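You operate a simulated robot arm through the tools that you are given. There is no shell and no other tool. Be economical: measure what you need, move in short steps, check, and stop when the job is done.

Carry out the task below with a simulated two-armed robot. There is one attempt and no reset: what you move stays moved.

## Task
Carry the blue tub with both arms and set it on the top tray of the trolley.
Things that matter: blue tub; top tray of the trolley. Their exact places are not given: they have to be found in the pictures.

Only the result counts: the job must be done as asked and must still hold three seconds after the hand-in. Knocking over, shifting, dropping, spilling or breaking anything else fails it.

## Robot
Two 7-joint arms with two-finger grippers on one trunk, on a base that drives. Base frame: it is fixed to the floor where the robot stands at the start and does not move with it; the origin is under the middle of the robot, x ahead of it, y to its left, z up; the surface under the hand at the start is at about z = 82. Units: cm, rad, N and s.
The left shoulder is at the start at [2.5, 21.5, 108.1], the right one opposite. With the tool pointing down near the work surface each hand reaches from about 20 to 76 cm from the robot's upright axis, wherever it stands, measured 20 degrees to its own side. Places, roughly: top tray of the trolley [70, -10, 80]. Payload 2.2 kg a hand.
The tool frame of a hand sits at the grasp point between the pads (the TCP): z along the fingers, y along the line on which they close. The tips reach 1.9 cm beyond it. The gripper opens to 11.6 cm. The gripper's body begins 7 cm behind the TCP.
Orientation is told as [roll, pitch, yaw] about the base's x, y, z axes, in that order, counted from this pose: with the fingers straight down and closing along the base's y, the tool's x points along the base's -x, its y along +y and its z along -z.

## Interface
- The arms move only by the tool move_arm. It takes "left_targets", "right_targets" or both (then of equal length, played together; a hand with none holds still); each is a list of rows, each a list of 3 entries, a list of its own where there are three numbers: the shift along the tool's x, y, z in units of 50 mm (1.0 is 50 mm), then the turn, a rotation vector about the tool's x, y, z in units of 6 degrees (1.0 is 6 degrees), then the gripper command, from -1 (fully open) to 1 (shut), values between in proportion. In form: [[[dx, dy, dz], [wx, wy, wz], fingers], ...]. A call has 1 to 8 rows; each row shifts and turns the commanded pose from where the row before left it, along the tool's axes as they then stand. A call with a number of a shift or a turn outside -1 to 1 is refused whole. A row lasts 0.2 s, in which the tool goes at most 5 cm and 0.15 rad; a call with a longer step from one row to the next is refused whole, and so is a gripper value outside its range. Where a pose cannot be reached the arm comes as near as it can. A force on the tool above 40 N (or 10 N above the force at the start of the call, whichever is more), or a blocked arm, ends the call early, and 0.2 s more pass. The fingers move at their own pace and stop on an object; they squeeze with about 30 N. The grip force told is the motor's: it shows also when the fingers shut on nothing. Time passes only in rows, and 0.2 s behind the last, so rows that do not move let the fingers close. It gives the time, the measured TCP pose, the force on the tool (base axes), the opening and the grip force at its end, in the units of the frame above (readings bear some noise), with the torque about the TCP (base axes, N m) and any sound that the robot's microphone picked up, and new pictures: "show" is both (left out), scene, wrist or none (wrist: the cameras of the hands that moved).
- Cameras (640 x 400 px; columns grow to the right, rows downward): "scene" is now at [13.59, -0.74, 126.6]; the picture's right is [-0.17, -0.99, -0.00], its down [-0.61, 0.10, -0.78] and it looks along [0.77, -0.13, -0.62] (base axes); focal length 282 px, centre (320, 200). "left" rides on the left gripper at [6.9, 1.5, -9.6] in its tool frame; the picture's right is [-0.21, 0.98, 0.00], its down [-0.76, -0.17, -0.63] and it looks along [-0.62, -0.14, 0.77] (tool axes); focal length 251 px, centre (320, 200). "right" rides on the right gripper at [6.9, -1.5, -9.7] in its tool frame; the picture's right is [0.21, 0.98, 0.00], its down [-0.76, 0.17, -0.63] and it looks along [-0.62, 0.14, 0.77] (tool axes); focal length 251 px, centre (320, 200).
- raise_lower(by): slides the trunk up (or, below 0, down) by that many cm; the arms and the scene camera ride with it, the base frame stays. It gives what a move gives, with no picture.
- roll_base(legs): drives the robot by 1 to 6 legs, each [ahead, left, turn to the left] in cm, cm and rad, along the robot's own axes; the way and the turn of a leg run together, so that a leg with both is an arc; at most 150 cm and 3.142 rad a leg. The arms and the cameras ride along, it lands a little off, and it stops where it bumps. It gives what a move gives, and a new picture of the scene camera.
- aim_head(pan, tilt): turns the head with the scene camera to pan (to the left, within 1.396 rad either way) and tilt (down, from -0.506 to 1.204), counted from straight ahead of the robot. It gives what a move gives, and a new picture of the scene camera.
- point_at(camera, pixels): for up to 12 pixels [column, row] of the newest picture of that camera ("zoom" is the newest enlarged one), the place [x, y, z] in the base frame of the surface seen there, good to about 0.2 cm, but the place of the scene camera against the robot may be out by one fixed shift of up to 2.5 cm in any direction. The clock stands still meanwhile.
- zoom(camera, box): a new picture of the part [left, top, right, bottom] of that camera's present view, enlarged. The clock stands still meanwhile.
- close_job(): hands the job in; it is judged then, once.

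Go step by step. Measure first, check grasps and placings, and put right what went wrong. The budget is 80 turns and 260 pictures, counting those below and the enlarged ones. Unless the task says otherwise, let go and move clear before handing in, and close with one line.

The tools are called as name(argument=value, ...) on one line, values as JSON. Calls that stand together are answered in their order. move_arm: Moves the arms, as the interface text tells. Its arguments: {"type":"object","properties":{"left_targets":{"type":"array"},"right_targets":{"type":"array"},"show":{"type":"string","enum":["both","scene","wrist","none"]}},"required":[]} The other tools are called the same way: raise_lower (by) slides the trunk up or down; roll_base (legs) drives the base; aim_head (pan, tilt) turns the head that bears the scene camera; point_at (camera, pixels) gives the place of the surface under pixels of a picture; zoom (camera, box) takes an enlarged picture of a part of a camera's view; close_job () hands the job in.

At the start:

```text
time: 0.0
left_position: [52.97, 13.44, 104.88]
left_ee_rot: [0.002, 0.002, 0.001]
left_ft_force: [-0.8, 0.2, 0.1]
left_wrist_torque: [-0.02, -0.04, 0.0]
left_finger_gap: 11.63
left_gripper_force: 0.1
right_position: [58.2, -30.22, 103.73]
right_ee_rot: [0.003, 0.002, 0.001]
right_ft_force: [0.3, -0.7, 0.1]
right_wrist_torque: [0.0, 0.0, 0.02]
right_finger_gap: 11.59
right_gripper_force: 0.0
trunk travel left (down, up): [-22.5, 26.5]
robot x, y, heading: [-0.21, 0.01, 0.001]
head pan, tilt: [-0.166, 0.668]
```

scene: 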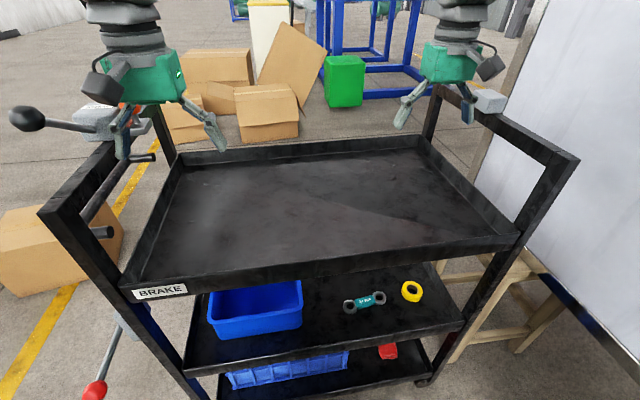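
right: 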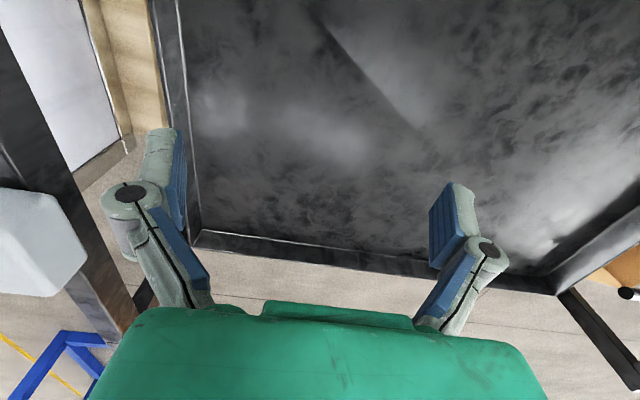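
left: 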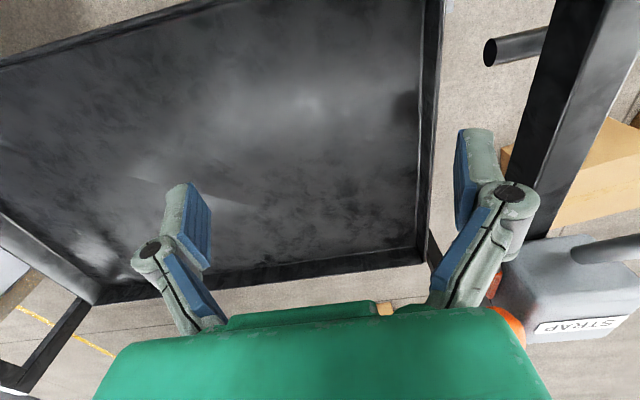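

The trolley's top tray is empty (around 330,215). A blue tub stands on the middle shelf (255,308), with a ribbed blue crate on the shelf below it. I'll measure these and look around for any other blue tub.

point_at(camera="scene", pixels=[[330, 215], [208, 293], [303, 282], [213, 328], [302, 312], [253, 335], [255, 310], [128, 287], [520, 238], [350, 345], [290, 365], [160, 290]])

aim_head(pan=1.2, tilt=0.6)

aim_head(pan=-1.2, tilt=0.6)

aim_head(pan=0.1, tilt=1.0)

```text
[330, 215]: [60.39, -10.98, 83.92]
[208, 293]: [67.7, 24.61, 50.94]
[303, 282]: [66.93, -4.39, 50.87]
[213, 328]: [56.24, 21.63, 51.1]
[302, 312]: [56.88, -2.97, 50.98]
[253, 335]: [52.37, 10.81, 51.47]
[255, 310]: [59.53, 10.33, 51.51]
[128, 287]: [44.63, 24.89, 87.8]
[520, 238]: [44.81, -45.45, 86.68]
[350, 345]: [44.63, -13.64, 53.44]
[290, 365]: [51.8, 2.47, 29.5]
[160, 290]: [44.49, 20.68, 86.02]
```

```text
time: 1.5
left_position: [52.62, 13.54, 105.11]
left_ee_rot: [0.001, -0.003, -0.001]
left_ft_force: [-0.9, 0.1, -0.2]
left_wrist_torque: [-0.02, 0.0, 0.0]
left_finger_gap: 11.6
left_gripper_force: 0.0
right_position: [57.88, -30.28, 103.92]
right_ee_rot: [0.002, -0.001, 0.0]
right_ft_force: [-0.3, 0.3, -0.6]
right_wrist_torque: [0.0, 0.0, -0.02]
right_finger_gap: 11.6
right_gripper_force: 0.0
trunk travel left (down, up): [-22.5, 26.5]
robot x, y, heading: [-0.11, 0.17, -0.005]
head pan, tilt: [1.201, 0.6]
```

scene: 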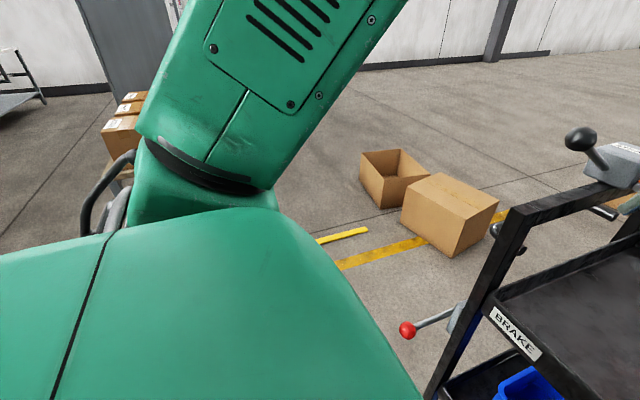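

```text
time: 3.7
left_position: [52.63, 13.38, 105.19]
left_ee_rot: [0.0, -0.002, 0.0]
left_ft_force: [0.1, 0.7, -0.4]
left_wrist_torque: [0.03, -0.01, -0.05]
left_finger_gap: 11.59
left_gripper_force: 0.1
right_position: [57.83, -30.3, 104.05]
right_ee_rot: [0.001, -0.003, 0.0]
right_ft_force: [0.0, 0.6, 0.0]
right_wrist_torque: [-0.01, 0.02, 0.02]
right_finger_gap: 11.59
right_gripper_force: 0.0
trunk travel left (down, up): [-22.5, 26.5]
robot x, y, heading: [-0.02, -0.02, 0.0]
head pan, tilt: [-1.201, 0.6]
```

scene: 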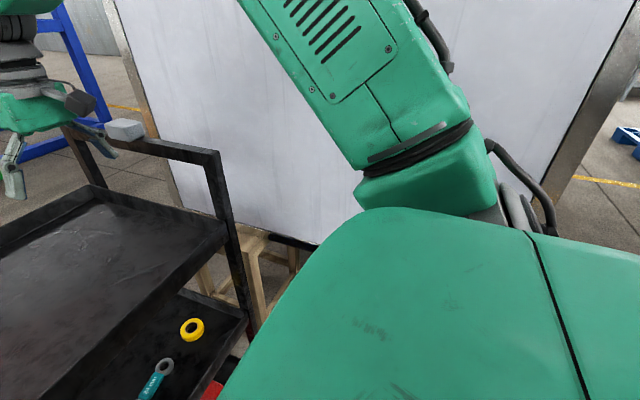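

```text
time: 5.2
left_position: [52.57, 13.47, 105.16]
left_ee_rot: [0.001, 0.0, 0.0]
left_ft_force: [-0.2, -0.1, -0.4]
left_wrist_torque: [0.0, 0.01, 0.0]
left_finger_gap: 11.58
left_gripper_force: 0.0
right_position: [57.86, -30.28, 104.16]
right_ee_rot: [0.002, -0.002, 0.0]
right_ft_force: [0.3, 0.4, 1.0]
right_wrist_torque: [0.05, 0.0, -0.02]
right_finger_gap: 11.59
right_gripper_force: 0.1
trunk travel left (down, up): [-22.5, 26.5]
robot x, y, heading: [0.16, -0.19, 0.002]
head pan, tilt: [0.099, 1.0]
```

scene: 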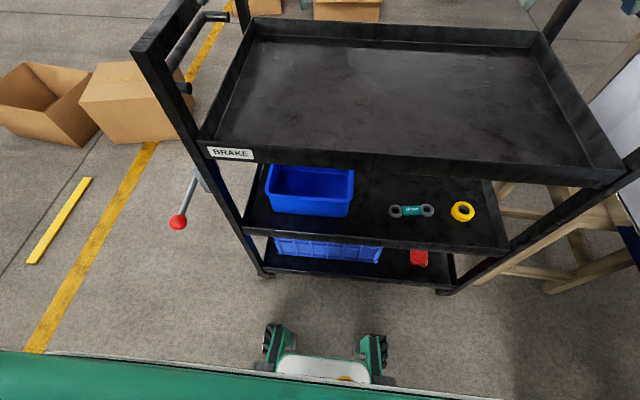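

Neither side view shows another tub. I'll zoom in on the shelf tub in this steeper view.

zoom(camera="scene", box=[180, 130, 500, 300])

point_at(camera="scene", pixels=[[270, 170], [352, 171], [264, 193], [348, 197], [277, 211], [345, 214], [310, 205], [310, 190], [375, 195], [462, 211], [300, 228], [380, 240]])

```text
2.00 times, centred on (340, 215) of scene
```

zoom: 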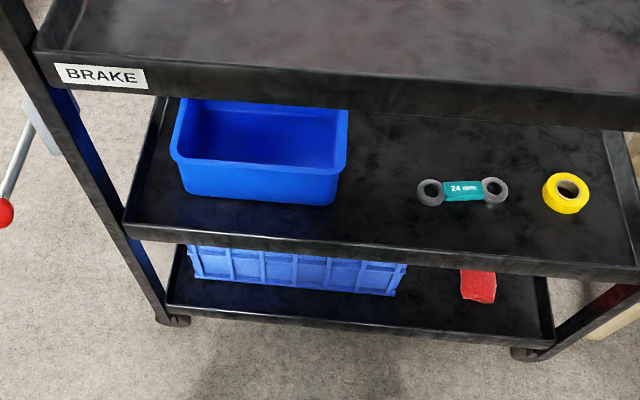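

```text
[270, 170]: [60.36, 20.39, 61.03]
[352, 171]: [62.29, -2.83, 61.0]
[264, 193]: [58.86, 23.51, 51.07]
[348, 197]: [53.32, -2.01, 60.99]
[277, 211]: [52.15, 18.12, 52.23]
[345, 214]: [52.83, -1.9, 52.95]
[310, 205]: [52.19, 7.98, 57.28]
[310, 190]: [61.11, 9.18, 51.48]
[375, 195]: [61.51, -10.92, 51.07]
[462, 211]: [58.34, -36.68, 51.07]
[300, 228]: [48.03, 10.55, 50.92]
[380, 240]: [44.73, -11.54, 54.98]
```

The tub stands on the middle shelf under the top tray: rim z≈61, shelf z≈51, front wall x≈52, and about y −2.5 to 20. It must be taken out through the front, so I'll back off so the hands clear the tray, then lower the trunk for a better look.

roll_base(legs=[[-50, 0, 0]])

raise_lower(by=-20)

aim_head(pan=0, tilt=0.55)

```text
time: 8.2
left_position: [1.89, 13.43, 104.99]
left_ee_rot: [0.002, -0.003, -0.006]
left_ft_force: [-0.3, -0.4, 0.1]
left_wrist_torque: [0.03, 0.0, 0.03]
left_finger_gap: 11.6
left_gripper_force: 0.0
right_position: [6.98, -30.33, 103.96]
right_ee_rot: [-0.001, -0.002, -0.006]
right_ft_force: [-1.0, 1.3, -0.6]
right_wrist_torque: [0.01, -0.02, 0.01]
right_finger_gap: 11.59
right_gripper_force: 0.0
trunk travel left (down, up): [-22.5, 26.5]
robot x, y, heading: [-51.08, 0.02, -0.002]
head pan, tilt: [0.099, 1.0]
```

scene: 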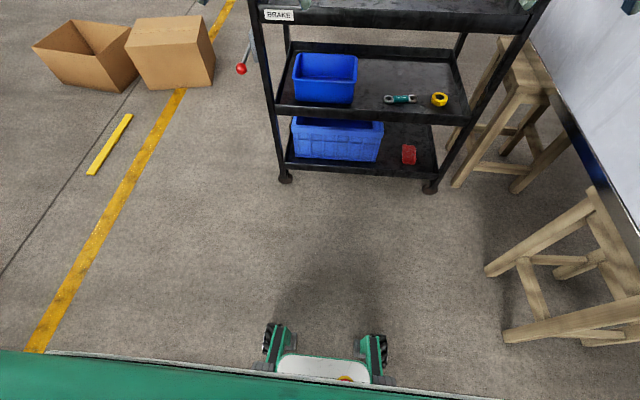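

```text
time: 10.3
left_position: [1.44, 13.27, 85.19]
left_ee_rot: [0.001, -0.008, -0.007]
left_ft_force: [0.2, 0.1, -0.4]
left_wrist_torque: [0.01, 0.0, 0.01]
left_finger_gap: 11.55
left_gripper_force: 0.0
right_position: [6.55, -30.36, 84.18]
right_ee_rot: [0.0, -0.007, -0.005]
right_ft_force: [0.8, 0.2, -0.4]
right_wrist_torque: [0.02, 0.0, 0.03]
right_finger_gap: 11.6
right_gripper_force: 0.1
trunk travel left (down, up): [-2.5, 46.5]
robot x, y, heading: [-50.72, 0.56, -0.005]
head pan, tilt: [0.099, 1.0]
```

```text
time: 11.2
left_position: [1.43, 13.3, 85.18]
left_ee_rot: [0.001, -0.004, -0.005]
left_ft_force: [0.3, -0.2, 0.1]
left_wrist_torque: [0.0, 0.01, -0.01]
left_finger_gap: 11.61
left_gripper_force: 0.1
right_position: [6.62, -30.41, 84.17]
right_ee_rot: [-0.001, -0.007, -0.006]
right_ft_force: [1.0, 0.4, -0.7]
right_wrist_torque: [0.01, 0.0, 0.01]
right_finger_gap: 11.59
right_gripper_force: 0.1
trunk travel left (down, up): [-2.5, 46.5]
robot x, y, heading: [-50.7, -0.27, -0.003]
head pan, tilt: [0.0, 0.55]
```

scene: 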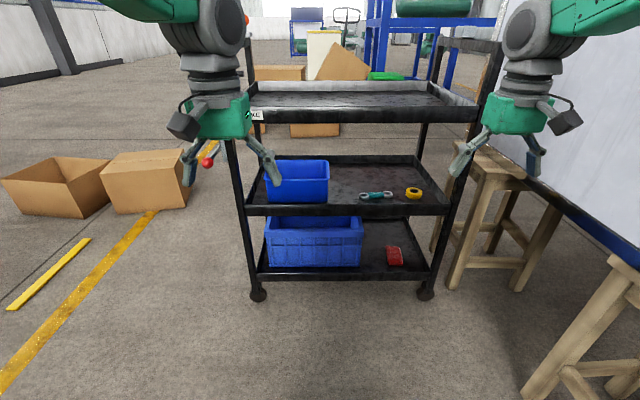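

zoom(camera="scene", box=[220, 70, 480, 230])

zoom(camera="scene", box=[230, 140, 350, 215])

```text
2.46 times, centred on (350, 150) of scene
```

zoom: 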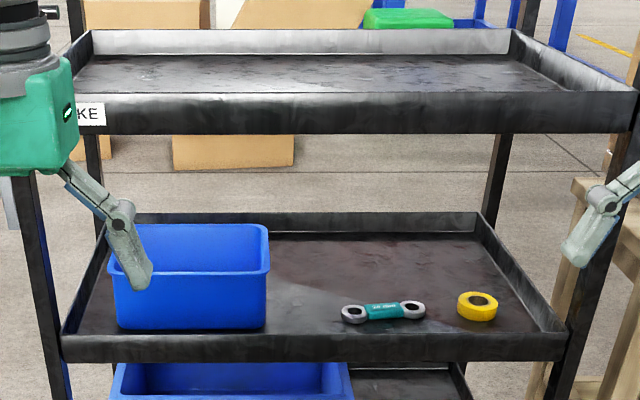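

```text
5.33 times, centred on (290, 178) of scene
```

zoom: 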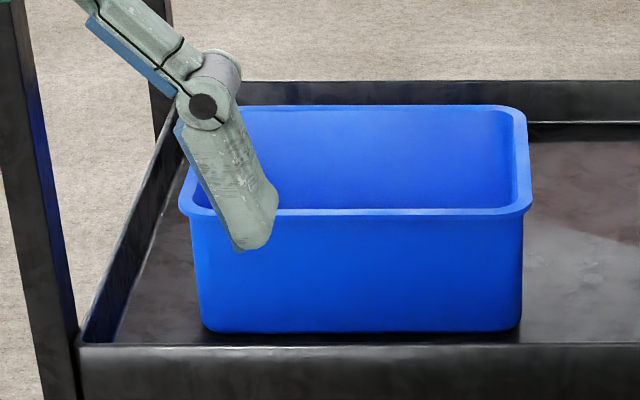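

The tub is fully visible now: a plain tub with a flanged rim. I'll measure its corners, the posts and lips, and a finger for calibration.

point_at(camera="zoom", pixels=[[184, 205], [525, 208], [515, 112], [300, 108], [350, 212], [360, 300], [520, 325], [72, 330], [20, 150], [300, 350], [400, 190], [255, 240]])

point_at(camera="scene", pixels=[[350, 122], [350, 109], [350, 97], [350, 87], [470, 170], [440, 130], [350, 160], [192, 180], [273, 182], [236, 170], [455, 170], [350, 212]])

```text
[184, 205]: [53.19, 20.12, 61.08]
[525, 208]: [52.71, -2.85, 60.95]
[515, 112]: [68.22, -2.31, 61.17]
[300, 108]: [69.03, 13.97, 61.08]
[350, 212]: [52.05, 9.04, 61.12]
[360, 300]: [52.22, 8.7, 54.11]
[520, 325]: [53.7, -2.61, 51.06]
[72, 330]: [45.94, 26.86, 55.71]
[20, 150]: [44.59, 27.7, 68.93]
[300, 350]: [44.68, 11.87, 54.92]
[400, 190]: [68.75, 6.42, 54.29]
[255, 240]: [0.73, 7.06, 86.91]
```

```text
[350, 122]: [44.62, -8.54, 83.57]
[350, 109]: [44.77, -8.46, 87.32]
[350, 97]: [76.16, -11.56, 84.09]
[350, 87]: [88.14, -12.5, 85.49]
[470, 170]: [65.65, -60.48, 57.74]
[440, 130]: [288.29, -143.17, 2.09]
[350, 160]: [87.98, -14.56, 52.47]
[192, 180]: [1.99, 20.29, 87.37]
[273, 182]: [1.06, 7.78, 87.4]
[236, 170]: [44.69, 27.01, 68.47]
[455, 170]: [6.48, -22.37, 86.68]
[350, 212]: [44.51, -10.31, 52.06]
```

Scene z reads about 2 cm high (tray 84 against a true 82). Before planning the reach I want a close look at the hand's protruding parts, since the left post is close to the tub (y≈27).

zoom(camera="scene", box=[140, 0, 300, 200])

point_at(camera="scene", pixels=[[187, 126], [172, 118], [198, 135], [180, 138], [225, 120], [245, 110], [212, 75], [190, 85], [235, 75], [215, 30], [170, 25], [240, 25]])

```text
2.00 times, centred on (220, 100) of scene
```

zoom: 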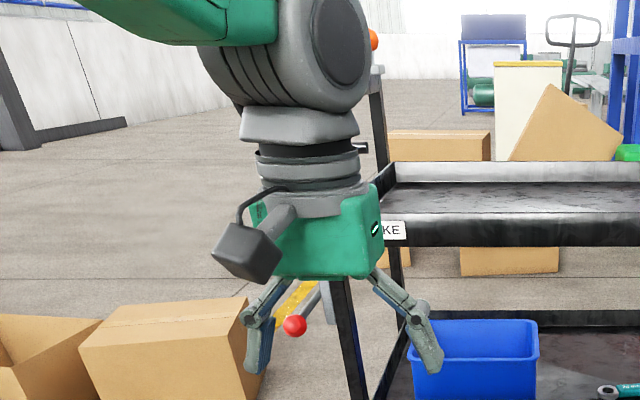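

```text
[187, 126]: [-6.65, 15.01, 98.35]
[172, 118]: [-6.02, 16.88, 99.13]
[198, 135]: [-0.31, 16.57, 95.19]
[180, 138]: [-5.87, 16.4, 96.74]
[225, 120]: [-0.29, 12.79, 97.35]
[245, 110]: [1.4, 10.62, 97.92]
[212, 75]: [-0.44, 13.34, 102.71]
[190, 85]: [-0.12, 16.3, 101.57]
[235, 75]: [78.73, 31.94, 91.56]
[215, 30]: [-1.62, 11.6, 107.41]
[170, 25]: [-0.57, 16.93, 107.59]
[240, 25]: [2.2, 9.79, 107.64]
```

The camera housing sits only about 1.5 cm off the hand's centreline, so both hands fit past the post. The plan is to pitch both hands 55° so the fingers point forward and down, half-open, and slide them along the tool axis over the tub's left and right walls. I'll shape the arms here, clear of the trolley.

move_arm(left_targets=[[[0.15, 0.157, 0.525], [0, 0, 0], 0], [[0.15, 0.157, 0.525], [0, 0, 0], 0], [[0.15, 0.157, 0.525], [0, 0, 0], 0], [[0.15, 0.157, 0.525], [0, 0, 0], 0], [[0.15, 0.157, 0.525], [0, 0, 0], 0], [[0.15, 0.157, 0.525], [0, 0, 0], 0], [[0.15, 0.157, 0.525], [0, 0, 0], 0], [[0.15, 0.157, 0.525], [0, 0, 0], 0]], right_targets=[[[0.28, 0.69, 0.5], [0, 0, 0], 0], [[0.28, 0.69, 0.5], [0, 0, 0], 0], [[0.28, 0.69, 0.5], [0, 0, 0], 0], [[0.28, 0.69, 0.5], [0, 0, 0], 0], [[0.28, 0.69, 0.5], [0, 0, 0], 0], [[0.28, 0.69, 0.5], [0, 0, 0], 0], [[0.28, 0.69, 0.5], [0, 0, 0], 0], [[0.28, 0.69, 0.5], [0, 0, 0], 0]], show="none")

move_arm(left_targets=[[[0, 0, 0], [0, -0.92, 0], 0], [[0, 0, 0], [0, -0.92, 0], 0], [[0, 0, 0], [0, -0.92, 0], 0], [[0, 0, 0], [0, -0.92, 0], 0], [[0, 0, 0], [0, -0.92, 0], 0]], right_targets=[[[0, 0, 0], [0, -0.92, 0], 0], [[0, 0, 0], [0, -0.92, 0], 0], [[0, 0, 0], [0, -0.92, 0], 0], [[0, 0, 0], [0, -0.92, 0], 0], [[0, 0, 0], [0, -0.92, 0], 0]], show="scene")

```text
time: 13.2
left_position: [-4.55, 19.73, 64.58]
left_ee_rot: [0.0, -0.01, -0.005]
left_ft_force: [-0.2, 0.0, 0.9]
left_wrist_torque: [0.0, -0.05, 0.0]
left_finger_gap: 5.81
left_gripper_force: 0.1
right_position: [-3.03, -3.76, 66.17]
right_ee_rot: [0.072, -0.013, -0.071]
right_ft_force: [0.4, 0.1, 0.0]
right_wrist_torque: [-0.01, -0.04, -0.01]
right_finger_gap: 5.82
right_gripper_force: 0.0
trunk travel left (down, up): [-2.5, 46.5]
robot x, y, heading: [-50.83, -0.05, -0.004]
head pan, tilt: [0.0, 0.55]
stopped in row 8 (right hand): the arm was blocked; the commanded pose is now the measured one
```

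```text
time: 14.4
left_position: [-4.57, 19.75, 64.43]
left_ee_rot: [0.0, -0.493, -0.006]
left_ft_force: [0.5, 0.2, 0.5]
left_wrist_torque: [0.0, 0.0, 0.02]
left_finger_gap: 5.8
left_gripper_force: 0.1
right_position: [-1.77, -5.01, 67.88]
right_ee_rot: [0.144, -0.443, -0.189]
right_ft_force: [0.5, 0.0, -0.5]
right_wrist_torque: [0.0, -0.03, 0.0]
right_finger_gap: 5.8
right_gripper_force: 0.1
trunk travel left (down, up): [-2.5, 46.5]
robot x, y, heading: [-50.95, 0.31, -0.004]
head pan, tilt: [0.0, 0.55]
```

scene: 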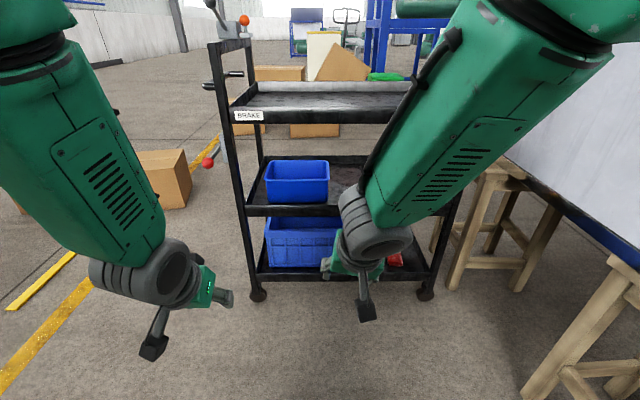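

The right arm hits its limit reaching across, so I'll centre the robot on the tub instead: hands at ±11 cm in robot y, with a longer reach.

move_arm(left_targets=[[[-0.425, -0.435, 0.232], [0, 0, 0], 0], [[-0.425, -0.435, 0.232], [0, 0, 0], 0], [[-0.425, -0.435, 0.232], [0, 0, 0], 0], [[-0.425, -0.435, 0.232], [0, 0, 0], 0], [[0, 0, 0], [0, -1, 0], 0], [[0, 0, 0], [0, -1, 0], 0], [[0, 0, 0], [0, -1, 0], 0], [[0, 0, 0], [0, -1, 0], 0]], right_targets=[[[-0.313, -0.36, 0.274], [0, 0, 0], 0], [[-0.313, -0.36, 0.274], [0, 0, 0], 0], [[-0.313, -0.36, 0.274], [0, 0, 0], 0], [[-0.313, -0.36, 0.274], [0, 0, 0], 0], [[0, 0, 0], [0, -1, 0], 0], [[0, 0, 0], [0, -1, 0], 0], [[0, 0, 0], [0, -1, 0], 0], [[0, 0, 0], [0, -1, 0], 0]], show="scene")

```text
time: 16.2
left_position: [5.22, 12.52, 64.98]
left_ee_rot: [-0.065, -0.91, 0.085]
left_ft_force: [-0.4, 0.1, 0.0]
left_wrist_torque: [-0.01, -0.01, 0.01]
left_finger_gap: 5.79
left_gripper_force: 0.0
left hand out of reach, approached as far as the arm can: row 4, 5
right_position: [4.69, -11.19, 63.9]
right_ee_rot: [0.112, -0.912, -0.152]
right_ft_force: [-0.3, 1.1, -0.6]
right_wrist_torque: [0.03, -0.03, 0.02]
right_finger_gap: 5.83
right_gripper_force: 0.0
trunk travel left (down, up): [-2.5, 46.5]
robot x, y, heading: [-50.89, 0.17, -0.007]
head pan, tilt: [0.0, 0.55]
```

scene: 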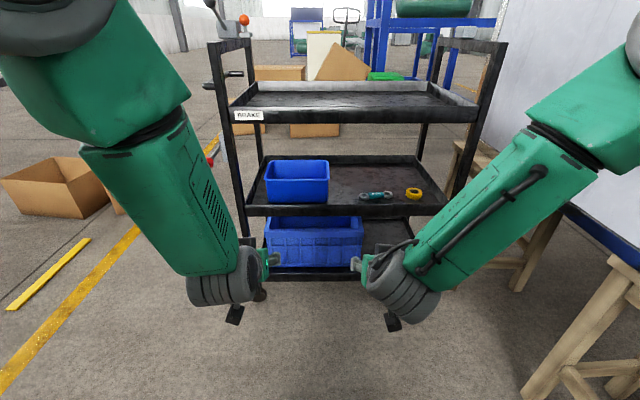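

Both hands come close to the wanted pose, but the left sits about 1.5 cm short in y. I'll test the fully extended grasp pose here in the air and correct the right hand's twist.

move_arm(left_targets=[[[0, 0, 0], [0, -0.46, 0], 0], [[0, 0, 0.8], [0, 0, 0], 0], [[0, 0, 0.8], [0, 0, 0], 0], [[0, 0, 0.8], [0, 0, 0], 0], [[0, 0, 0], [0, 0, 0], 0]], right_targets=[[[0, 0, 0], [-0.08, -0.46, -0.89], 0], [[0, 0, 0.8], [0, 0, 0], 0], [[0, 0, 0.8], [0, 0, 0], 0], [[0, 0, 0.8], [0, 0, 0], 0], [[0, 0, 0], [0, 0, 0], 0]], show="scene")

```text
time: 17.4
left_position: [14.37, 11.31, 57.55]
left_ee_rot: [0.003, -0.958, -0.008]
left_ft_force: [0.0, -0.7, 0.2]
left_wrist_torque: [-0.01, 0.0, 0.04]
left_finger_gap: 5.8
left_gripper_force: 0.1
right_position: [14.33, -11.3, 57.04]
right_ee_rot: [-0.003, -0.965, 0.004]
right_ft_force: [-0.6, -0.2, -0.8]
right_wrist_torque: [0.03, 0.0, -0.04]
right_finger_gap: 5.81
right_gripper_force: 0.0
trunk travel left (down, up): [-2.5, 46.5]
robot x, y, heading: [-50.7, 0.04, -0.003]
head pan, tilt: [0.0, 0.55]
```

scene: 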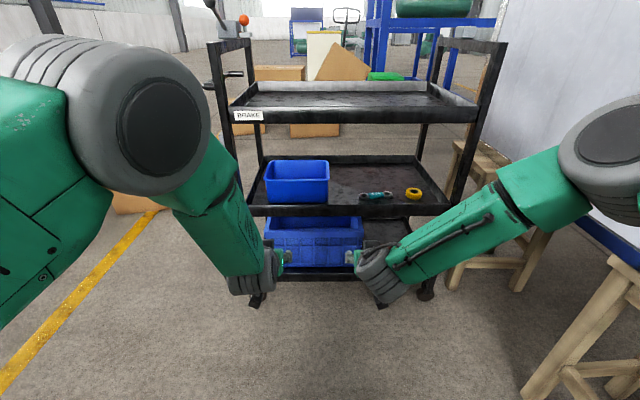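

Both hands reach the grasp pose exactly when extended, so I'll keep this arm shape and move by base and trunk. I'll raise the trunk 5 cm and drive to just in front of the tub, shifted left to centre on it.

raise_lower(by=5)

roll_base(legs=[[0, 8.7, 0], [30, 0, 0]])

move_arm(left_targets=[[[0, 0, 0], [0, 0, 0], 0]], right_targets=[[[0, 0, 0], [0, 0, 0], 0]], show="wrist")

```text
time: 18.4
left_position: [14.39, 11.23, 62.35]
left_ee_rot: [0.001, -0.957, -0.007]
left_ft_force: [-0.1, 0.1, -0.4]
left_wrist_torque: [-0.02, 0.04, -0.03]
left_finger_gap: 5.8
left_gripper_force: 0.1
right_position: [14.4, -11.35, 61.93]
right_ee_rot: [-0.004, -0.963, 0.0]
right_ft_force: [-0.4, -0.5, 0.3]
right_wrist_torque: [0.02, 0.01, 0.02]
right_finger_gap: 5.79
right_gripper_force: 0.1
trunk travel left (down, up): [-7.5, 41.5]
robot x, y, heading: [-50.62, -0.16, 0.001]
head pan, tilt: [0.0, 0.55]
```

```text
time: 21.1
left_position: [44.33, 19.76, 62.45]
left_ee_rot: [0.004, -0.956, -0.009]
left_ft_force: [0.4, 0.4, -0.1]
left_wrist_torque: [-0.02, 0.0, -0.02]
left_finger_gap: 5.81
left_gripper_force: 0.0
right_position: [44.24, -2.77, 61.98]
right_ee_rot: [0.001, -0.963, -0.001]
right_ft_force: [0.7, -0.4, 0.0]
right_wrist_torque: [0.03, 0.02, -0.03]
right_finger_gap: 5.8
right_gripper_force: 0.0
trunk travel left (down, up): [-7.5, 41.5]
robot x, y, heading: [-20.89, 8.53, -0.006]
head pan, tilt: [0.0, 0.55]
```

scene: 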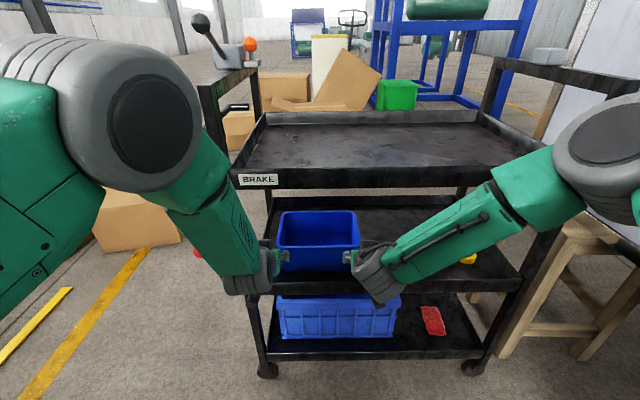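

```text
time: 21.5
left_position: [44.05, 20.16, 62.49]
left_ee_rot: [-0.012, -0.958, 0.001]
left_ft_force: [-0.4, 0.1, -0.2]
left_wrist_torque: [0.01, -0.02, 0.02]
left_finger_gap: 5.8
left_gripper_force: 0.0
right_position: [44.01, -2.56, 62.25]
right_ee_rot: [-0.015, -0.967, 0.014]
right_ft_force: [0.2, -0.4, 0.7]
right_wrist_torque: [0.03, -0.04, 0.05]
right_finger_gap: 5.79
right_gripper_force: 0.1
trunk travel left (down, up): [-7.5, 41.5]
robot x, y, heading: [-21.01, 8.05, -0.008]
head pan, tilt: [0.0, 0.55]
```

right: 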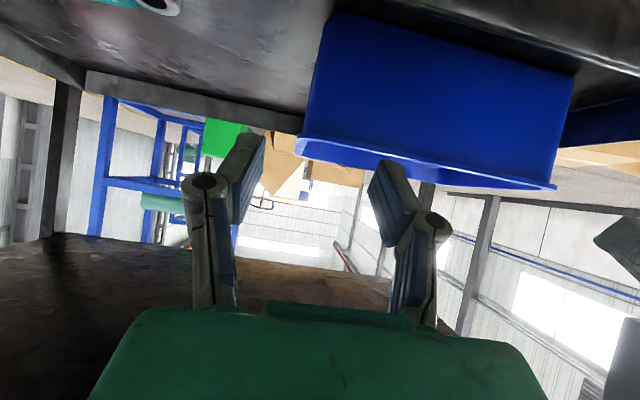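
left: 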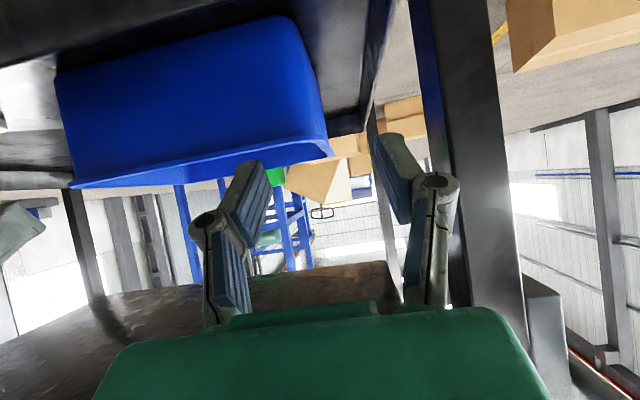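

The wrist views are upside down but show the tub's rim and corners clearly between the fingers: right camera (299,148), left camera (331,152). I'll measure the tub, the post and the tray with these unshifted cameras.

point_at(camera="right", pixels=[[301, 145], [310, 110], [320, 30], [340, 155], [450, 176], [550, 184], [350, 16], [250, 110], [140, 260]])

point_at(camera="left", pixels=[[328, 150], [318, 110], [295, 30], [290, 156], [180, 170], [80, 184], [180, 60], [440, 130], [480, 130], [300, 290], [130, 300], [365, 60]])

```text
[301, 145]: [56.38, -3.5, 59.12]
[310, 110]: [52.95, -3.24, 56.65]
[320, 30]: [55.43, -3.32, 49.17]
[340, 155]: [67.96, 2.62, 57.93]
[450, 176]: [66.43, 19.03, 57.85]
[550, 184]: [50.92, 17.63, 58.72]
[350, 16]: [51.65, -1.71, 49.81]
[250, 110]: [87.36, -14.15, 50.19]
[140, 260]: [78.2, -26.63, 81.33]
```

```text
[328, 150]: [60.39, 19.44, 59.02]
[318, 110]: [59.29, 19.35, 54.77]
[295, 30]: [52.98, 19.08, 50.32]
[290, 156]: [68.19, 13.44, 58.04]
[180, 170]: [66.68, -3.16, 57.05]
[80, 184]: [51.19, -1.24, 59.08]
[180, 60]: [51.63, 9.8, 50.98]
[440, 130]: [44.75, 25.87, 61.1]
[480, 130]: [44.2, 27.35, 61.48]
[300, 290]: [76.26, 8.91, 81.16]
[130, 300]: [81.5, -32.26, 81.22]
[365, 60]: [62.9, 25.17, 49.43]
```

True values from the wrist cameras: rim z≈59.1, front x≈51.2, outer edges y≈19.5 and −3.5, post inner face y≈25.9, tray underside 81.2. I'll nudge the left hand 1 cm inward, then roll 14 cm forward above the rim.

move_arm(left_targets=[[[0, -0.2, 0], [0, 0, 0], 0]], right_targets=[[[0, -0.04, 0.0], [0, 0, 0], 0]], show="none")

roll_base(legs=[[8, 0, 0.005]])

move_arm(left_targets=[[[0, 0, 0], [0, 0, 0], 0]], right_targets=[[[0, 0, 0], [0, 0, 0], 0]], show="wrist")

```text
time: 21.9
left_position: [44.15, 19.84, 62.55]
left_ee_rot: [-0.022, -0.961, 0.015]
left_ft_force: [-0.1, 0.4, 0.5]
left_wrist_torque: [-0.02, 0.04, 0.0]
left_finger_gap: 5.79
left_gripper_force: 0.0
right_position: [44.02, -1.9, 62.42]
right_ee_rot: [-0.027, -0.965, 0.023]
right_ft_force: [-1.1, 0.9, 0.1]
right_wrist_torque: [-0.02, -0.02, -0.01]
right_finger_gap: 5.8
right_gripper_force: 0.1
trunk travel left (down, up): [-7.5, 41.5]
robot x, y, heading: [-21.0, 8.75, -0.006]
head pan, tilt: [0.0, 0.55]
```

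```text
time: 22.9
left_position: [52.24, 20.12, 62.48]
left_ee_rot: [-0.021, -0.96, 0.016]
left_ft_force: [-0.4, 1.0, 0.1]
left_wrist_torque: [0.02, -0.03, -0.01]
left_finger_gap: 5.79
left_gripper_force: 0.1
right_position: [52.19, -1.84, 62.29]
right_ee_rot: [-0.026, -0.965, 0.028]
right_ft_force: [0.8, 0.3, 0.6]
right_wrist_torque: [-0.01, 0.01, -0.02]
right_finger_gap: 5.81
right_gripper_force: 0.0
trunk travel left (down, up): [-7.5, 41.5]
robot x, y, heading: [-12.65, 8.78, 0.003]
head pan, tilt: [0.0, 0.55]
```

scene: 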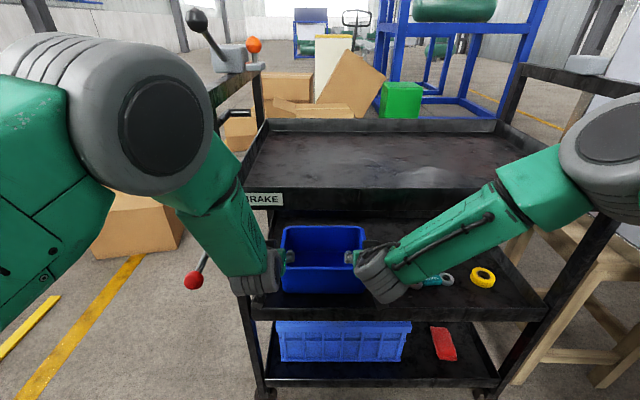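

```text
time: 23.3
left_position: [51.96, 19.77, 62.82]
left_ee_rot: [-0.008, -0.965, 0.009]
left_ft_force: [0.0, 0.6, -0.1]
left_wrist_torque: [0.01, 0.02, -0.05]
left_finger_gap: 5.8
left_gripper_force: 0.1
right_position: [51.88, -1.96, 62.49]
right_ee_rot: [-0.014, -0.971, 0.017]
right_ft_force: [0.3, 0.0, 0.8]
right_wrist_torque: [-0.01, -0.02, -0.02]
right_finger_gap: 5.8
right_gripper_force: 0.1
trunk travel left (down, up): [-7.5, 41.5]
robot x, y, heading: [-13.18, 8.79, -0.0]
head pan, tilt: [0.0, 0.55]
```

right: 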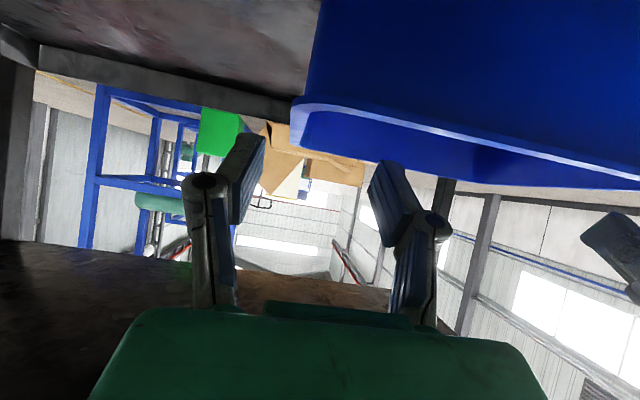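
left: 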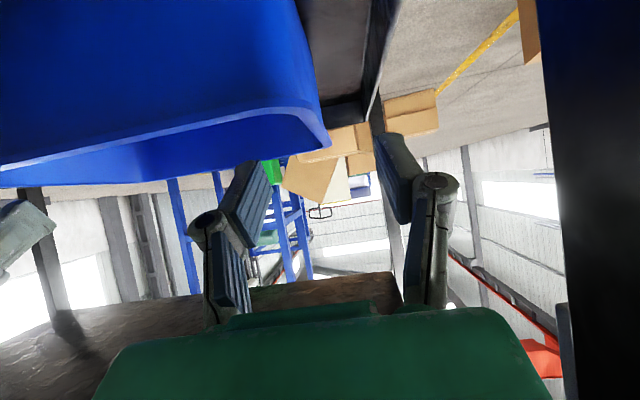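

Both hands sit about 0.9 cm too far left. I'll confirm the rim edges at closer range, then fix that with the base as it makes its last advance.

point_at(camera="right", pixels=[[294, 113], [301, 122], [308, 100], [305, 145], [420, 130], [400, 80], [340, 155]])

point_at(camera="left", pixels=[[327, 145], [318, 130], [310, 70], [305, 148], [180, 125], [200, 60], [560, 200]])

```text
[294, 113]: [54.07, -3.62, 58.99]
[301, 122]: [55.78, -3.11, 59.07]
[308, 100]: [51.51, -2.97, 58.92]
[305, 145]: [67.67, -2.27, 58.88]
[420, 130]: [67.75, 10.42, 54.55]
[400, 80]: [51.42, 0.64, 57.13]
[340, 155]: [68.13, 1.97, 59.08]
```

```text
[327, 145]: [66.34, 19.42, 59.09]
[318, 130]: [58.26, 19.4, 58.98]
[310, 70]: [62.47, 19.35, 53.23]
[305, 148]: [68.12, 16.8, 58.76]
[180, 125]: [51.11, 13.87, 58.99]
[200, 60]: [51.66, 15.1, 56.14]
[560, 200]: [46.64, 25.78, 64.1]
```

The walls are centred at about y 18.9 and −3.0, so I'll shift right 0.95 cm and advance 6.5 cm.

roll_base(legs=[[0, -0.95, 0], [6.5, 0, 0]])

move_arm(left_targets=[[[0, 0, 0], [0, 0, 0], 0]], right_targets=[[[0, 0, 0], [0, 0, 0], 0]], show="wrist")

```text
time: 24.7
left_position: [58.5, 17.86, 62.83]
left_ee_rot: [0.005, -0.963, -0.004]
left_ft_force: [0.6, -1.4, 0.2]
left_wrist_torque: [0.04, 0.02, 0.1]
left_finger_gap: 5.79
left_gripper_force: 0.1
right_position: [58.57, -3.94, 62.48]
right_ee_rot: [-0.002, -0.968, 0.003]
right_ft_force: [0.3, -0.6, -0.8]
right_wrist_torque: [0.05, -0.05, 0.09]
right_finger_gap: 5.81
right_gripper_force: 0.1
trunk travel left (down, up): [-7.5, 41.5]
robot x, y, heading: [-6.36, 7.53, -0.001]
head pan, tilt: [0.0, 0.55]
```

scene: 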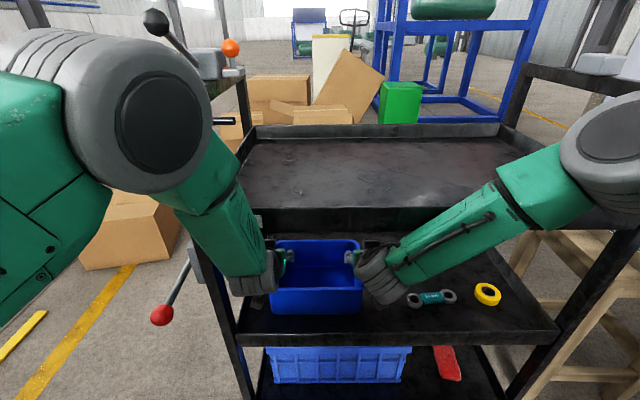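

```text
time: 25.1
left_position: [58.22, 18.65, 63.09]
left_ee_rot: [-0.02, -0.968, 0.016]
left_ft_force: [0.0, -0.8, -0.5]
left_wrist_torque: [-0.03, -0.04, -0.02]
left_finger_gap: 5.8
left_gripper_force: 0.1
right_position: [58.21, -2.97, 62.85]
right_ee_rot: [-0.026, -0.975, 0.024]
right_ft_force: [-0.2, 0.0, -0.8]
right_wrist_torque: [0.04, 0.0, 0.01]
right_finger_gap: 5.8
right_gripper_force: 0.0
trunk travel left (down, up): [-7.5, 41.5]
robot x, y, heading: [-6.52, 7.55, 0.0]
head pan, tilt: [0.0, 0.55]
```

right: 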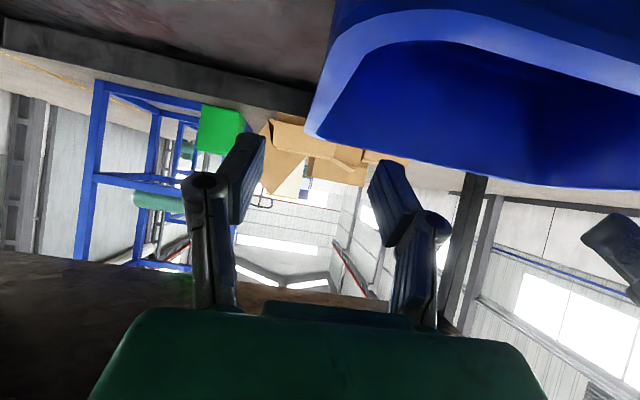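
left: 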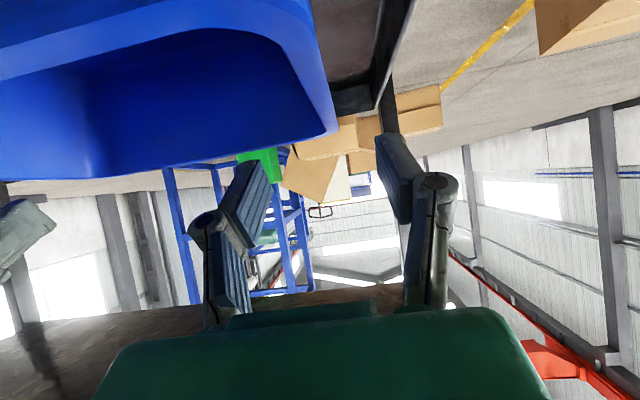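

The walls lie between the fingers on both hands (tub corner at right camera (310,135) and left camera (335,130)). I'll lower 5.3 cm to straddle them.

raise_lower(by=-5.2)

move_arm(left_targets=[[[0, 0, 0], [0, 0, 0], 0]], right_targets=[[[0, 0, 0], [0, 0, 0], 0]], show="both")

```text
time: 26.0
left_position: [58.24, 18.42, 57.99]
left_ee_rot: [-0.01, -0.971, 0.006]
left_ft_force: [0.1, 0.1, -0.5]
left_wrist_torque: [-0.01, 0.0, 0.03]
left_finger_gap: 5.81
left_gripper_force: 0.0
right_position: [58.13, -3.43, 57.64]
right_ee_rot: [-0.015, -0.975, 0.014]
right_ft_force: [0.9, 0.1, 0.4]
right_wrist_torque: [0.03, -0.02, 0.02]
right_finger_gap: 5.79
right_gripper_force: 0.1
trunk travel left (down, up): [-2.3, 46.7]
robot x, y, heading: [-6.24, 7.42, -0.0]
head pan, tilt: [0.0, 0.55]
```

```text
time: 26.4
left_position: [58.16, 18.51, 57.92]
left_ee_rot: [-0.012, -0.971, 0.01]
left_ft_force: [-0.3, -0.9, 0.5]
left_wrist_torque: [-0.01, -0.01, 0.0]
left_finger_gap: 5.81
left_gripper_force: 0.0
right_position: [58.28, -3.41, 57.63]
right_ee_rot: [-0.016, -0.974, 0.018]
right_ft_force: [-0.7, -1.1, -0.3]
right_wrist_torque: [0.03, -0.01, -0.02]
right_finger_gap: 5.79
right_gripper_force: 0.1
trunk travel left (down, up): [-2.3, 46.7]
robot x, y, heading: [-6.9, 7.72, 0.004]
head pan, tilt: [0.0, 0.55]
```

scene: 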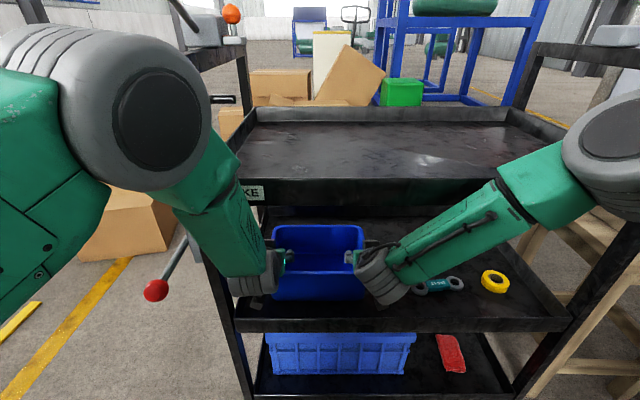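
right: 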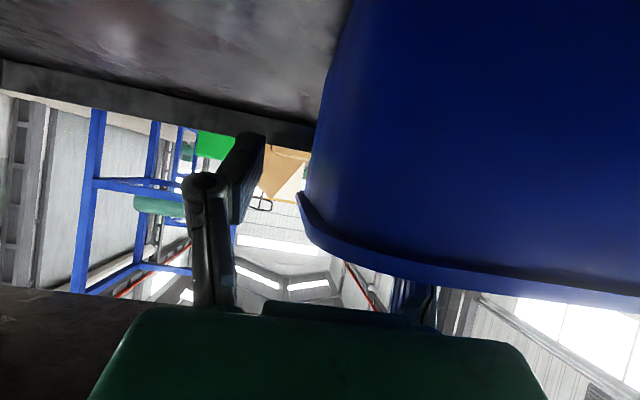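
left: 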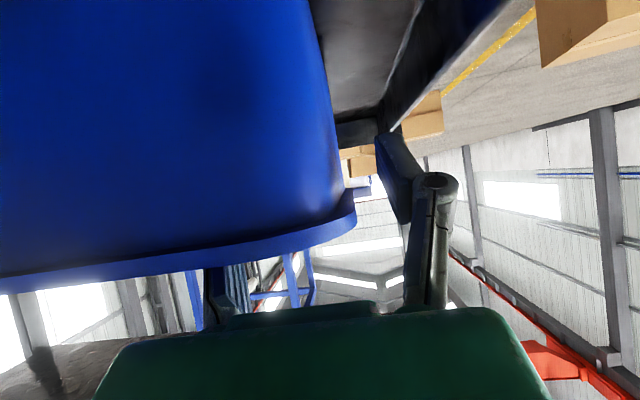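

One finger of each hand is inside the tub and one outside. I'll go 0.7 cm deeper and close both grippers.

raise_lower(by=-0.7)

move_arm(left_targets=[[[0, 0, 0], [0, 0, 0], 0.4], [[0, 0, 0], [0, 0, 0], 1], [[0, 0, 0], [0, 0, 0], 1], [[0, 0, 0], [0, 0, 0], 1]], right_targets=[[[0, 0, 0], [0, 0, 0], 0.4], [[0, 0, 0], [0, 0, 0], 1], [[0, 0, 0], [0, 0, 0], 1], [[0, 0, 0], [0, 0, 0], 1]], show="both")

```text
time: 27.0
left_position: [58.17, 18.4, 57.2]
left_ee_rot: [-0.01, -0.969, 0.007]
left_ft_force: [0.4, 1.2, 0.1]
left_wrist_torque: [0.01, 0.04, 0.01]
left_finger_gap: 5.79
left_gripper_force: 0.0
right_position: [58.15, -3.4, 56.87]
right_ee_rot: [-0.016, -0.975, 0.016]
right_ft_force: [-0.1, 0.3, -0.2]
right_wrist_torque: [-0.01, -0.01, 0.03]
right_finger_gap: 5.76
right_gripper_force: 0.2
trunk travel left (down, up): [-1.6, 47.4]
robot x, y, heading: [-6.16, 7.77, 0.004]
head pan, tilt: [0.0, 0.55]
```

```text
time: 28.0
left_position: [58.17, 18.67, 57.17]
left_ee_rot: [-0.007, -0.969, 0.011]
left_ft_force: [0.0, 25.7, 0.2]
left_wrist_torque: [0.27, -0.19, 0.29]
left_finger_gap: 0.6
left_gripper_force: 29.7
right_position: [58.21, -3.73, 56.91]
right_ee_rot: [-0.022, -0.975, 0.015]
right_ft_force: [-0.8, -27.1, 1.5]
right_wrist_torque: [-0.04, 0.13, -0.41]
right_finger_gap: 0.61
right_gripper_force: 29.8
trunk travel left (down, up): [-1.6, 47.4]
robot x, y, heading: [-6.44, 7.6, -0.007]
head pan, tilt: [0.0, 0.55]
```

scene: 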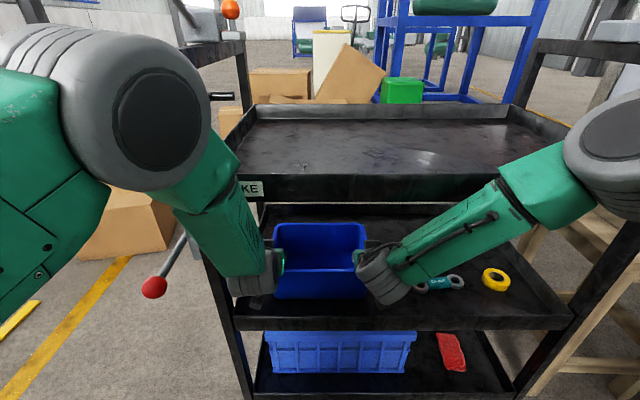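
right: 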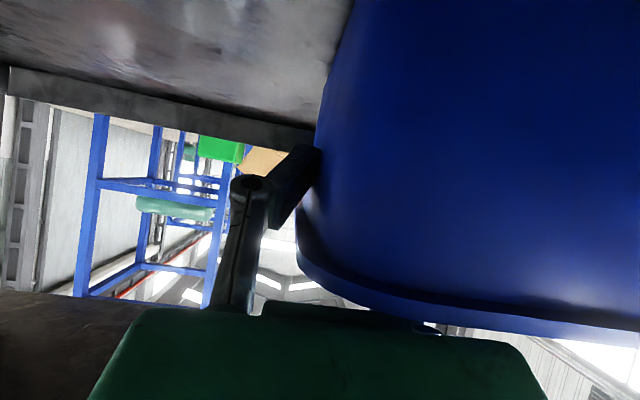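
left: 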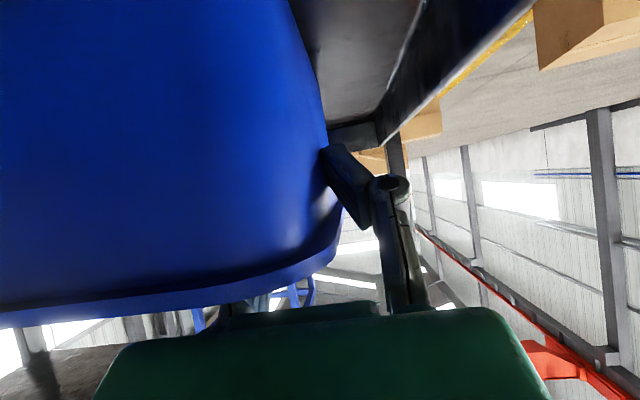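

Both grips hold (gap 0.6 cm, about 30 N), but the hands carry about 26 N of inward preload. I'll ease that by moving each hand outward 0.3 cm.

move_arm(left_targets=[[[0, 0.06, 0], [0, 0, 0], 1], [[0, 0, 0], [0, 0, 0], 1]], right_targets=[[[0, -0.06, 0], [0, 0, 0], 1], [[0, 0, 0], [0, 0, 0], 1]], show="none")

```text
time: 28.6
left_position: [58.18, 18.78, 57.24]
left_ee_rot: [-0.011, -0.969, 0.006]
left_ft_force: [-1.0, 18.1, 0.1]
left_wrist_torque: [0.17, 0.4, 0.17]
left_finger_gap: 0.61
left_gripper_force: 30.5
right_position: [58.29, -3.78, 56.89]
right_ee_rot: [-0.016, -0.973, 0.016]
right_ft_force: [1.0, -18.4, -0.2]
right_wrist_torque: [0.07, -0.32, -0.38]
right_finger_gap: 0.61
right_gripper_force: 30.2
trunk travel left (down, up): [-1.6, 47.4]
robot x, y, heading: [-6.23, 7.39, 0.002]
head pan, tilt: [0.0, 0.55]
```

move_arm(left_targets=[[[0, 0.1, 0], [0, 0, 0], 1], [[0, 0, 0], [0, 0, 0], 1]], right_targets=[[[0, -0.1, 0], [0, 0, 0], 1], [[0, 0, 0], [0, 0, 0], 1]], show="none")

raise_lower(by=1.5)

```text
time: 29.2
left_position: [58.14, 18.81, 57.07]
left_ee_rot: [-0.015, -0.968, 0.007]
left_ft_force: [-1.4, -17.6, 0.9]
left_wrist_torque: [-0.15, 0.46, -0.23]
left_finger_gap: 0.6
left_gripper_force: 30.1
right_position: [58.05, -3.66, 57.03]
right_ee_rot: [-0.009, -0.971, 0.02]
right_ft_force: [1.0, 18.0, 0.0]
right_wrist_torque: [0.4, -0.46, 0.03]
right_finger_gap: 0.58
right_gripper_force: 30.4
trunk travel left (down, up): [-1.6, 47.4]
robot x, y, heading: [-6.15, 7.66, -0.005]
head pan, tilt: [0.0, 0.55]
```

```text
time: 29.8
left_position: [58.19, 18.72, 58.72]
left_ee_rot: [-0.018, -0.967, 0.007]
left_ft_force: [-0.8, -35.7, -3.1]
left_wrist_torque: [-0.19, -0.07, -0.5]
left_finger_gap: 0.62
left_gripper_force: 30.3
right_position: [58.11, -3.73, 58.48]
right_ee_rot: [-0.008, -0.972, 0.017]
right_ft_force: [1.0, 36.4, 0.7]
right_wrist_torque: [0.52, 0.14, 0.33]
right_finger_gap: 0.57
right_gripper_force: 30.1
trunk travel left (down, up): [-3.1, 45.9]
robot x, y, heading: [-6.49, 7.55, -0.001]
head pan, tilt: [0.0, 0.55]
```

The stiff pair overshot into an outward pull of 36 N each. I'll move both back inward 0.5 cm (0.1 unit).

move_arm(left_targets=[[[0, -0.06, 0], [0, 0, 0], 1], [[0, 0, 0], [0, 0, 0], 1]], right_targets=[[[0, 0.06, 0], [0, 0, 0], 1], [[0, 0, 0], [0, 0, 0], 1]], show="both")

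```text
time: 30.4
left_position: [58.23, 18.67, 58.66]
left_ee_rot: [-0.015, -0.969, 0.01]
left_ft_force: [-1.4, -28.0, -3.1]
left_wrist_torque: [-0.15, -0.31, -0.42]
left_finger_gap: 0.58
left_gripper_force: 29.6
right_position: [58.14, -3.79, 58.36]
right_ee_rot: [-0.012, -0.972, 0.013]
right_ft_force: [0.8, 26.2, 1.1]
right_wrist_torque: [0.44, 0.35, 0.22]
right_finger_gap: 0.6
right_gripper_force: 29.7
trunk travel left (down, up): [-3.1, 45.9]
robot x, y, heading: [-6.31, 7.27, 0.001]
head pan, tilt: [0.0, 0.55]
```

scene: 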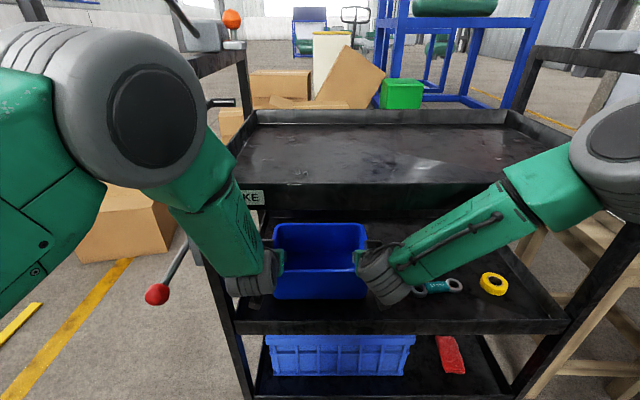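
right: 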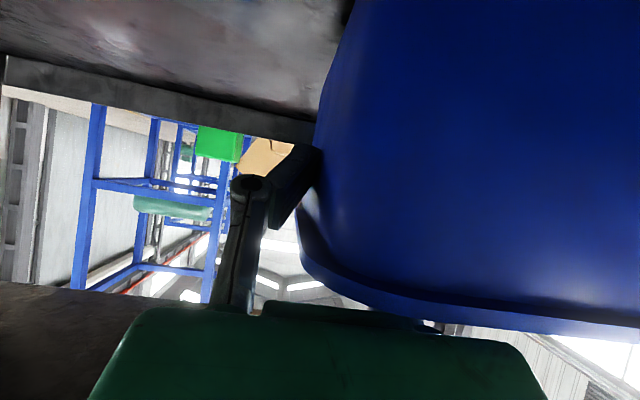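
left: 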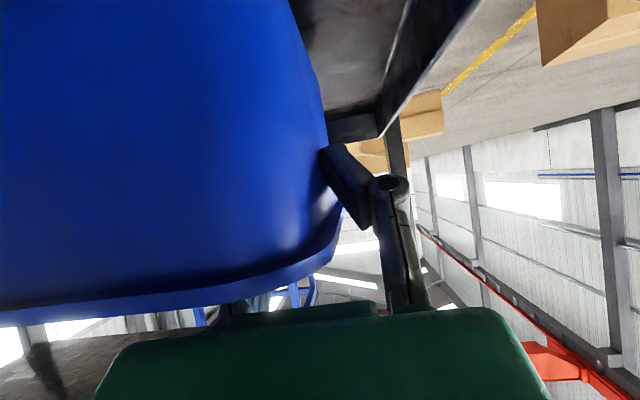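

The tub lifted with the hands, and its weight is only a few newtons. I'll ease the tension a bit more and let it settle.

move_arm(left_targets=[[[0, -0.04, 0], [0, 0, 0], 1], [[0, 0, 0], [0, 0, 0], 1], [[0, 0, 0], [0, 0, 0], 1], [[0, 0, 0], [0, 0, 0], 1]], right_targets=[[[0, 0.04, 0], [0, 0, 0], 1], [[0, 0, 0], [0, 0, 0], 1], [[0, 0, 0], [0, 0, 0], 1], [[0, 0, 0], [0, 0, 0], 1]], show="none")

raise_lower(by=1.5)

```text
time: 31.4
left_position: [58.15, 18.69, 58.66]
left_ee_rot: [-0.011, -0.968, 0.009]
left_ft_force: [-0.8, -16.8, -3.5]
left_wrist_torque: [-0.04, 0.09, -0.26]
left_finger_gap: 0.61
left_gripper_force: 29.6
right_position: [58.12, -3.65, 58.47]
right_ee_rot: [-0.016, -0.975, 0.015]
right_ft_force: [1.4, 16.6, -0.2]
right_wrist_torque: [0.38, -0.04, 0.03]
right_finger_gap: 0.61
right_gripper_force: 30.4
trunk travel left (down, up): [-3.1, 45.9]
robot x, y, heading: [-6.36, 7.57, -0.003]
head pan, tilt: [0.0, 0.55]
```

```text
time: 32.0
left_position: [58.24, 18.69, 60.15]
left_ee_rot: [-0.01, -0.969, 0.006]
left_ft_force: [-0.9, -12.5, -3.7]
left_wrist_torque: [-0.04, 0.22, -0.23]
left_finger_gap: 0.62
left_gripper_force: 30.5
right_position: [58.36, -3.79, 59.87]
right_ee_rot: [-0.017, -0.973, 0.016]
right_ft_force: [1.0, 13.2, -0.4]
right_wrist_torque: [0.38, -0.21, 0.0]
right_finger_gap: 0.6
right_gripper_force: 30.0
trunk travel left (down, up): [-4.6, 44.4]
robot x, y, heading: [-6.74, 7.21, -0.005]
head pan, tilt: [0.0, 0.55]
```

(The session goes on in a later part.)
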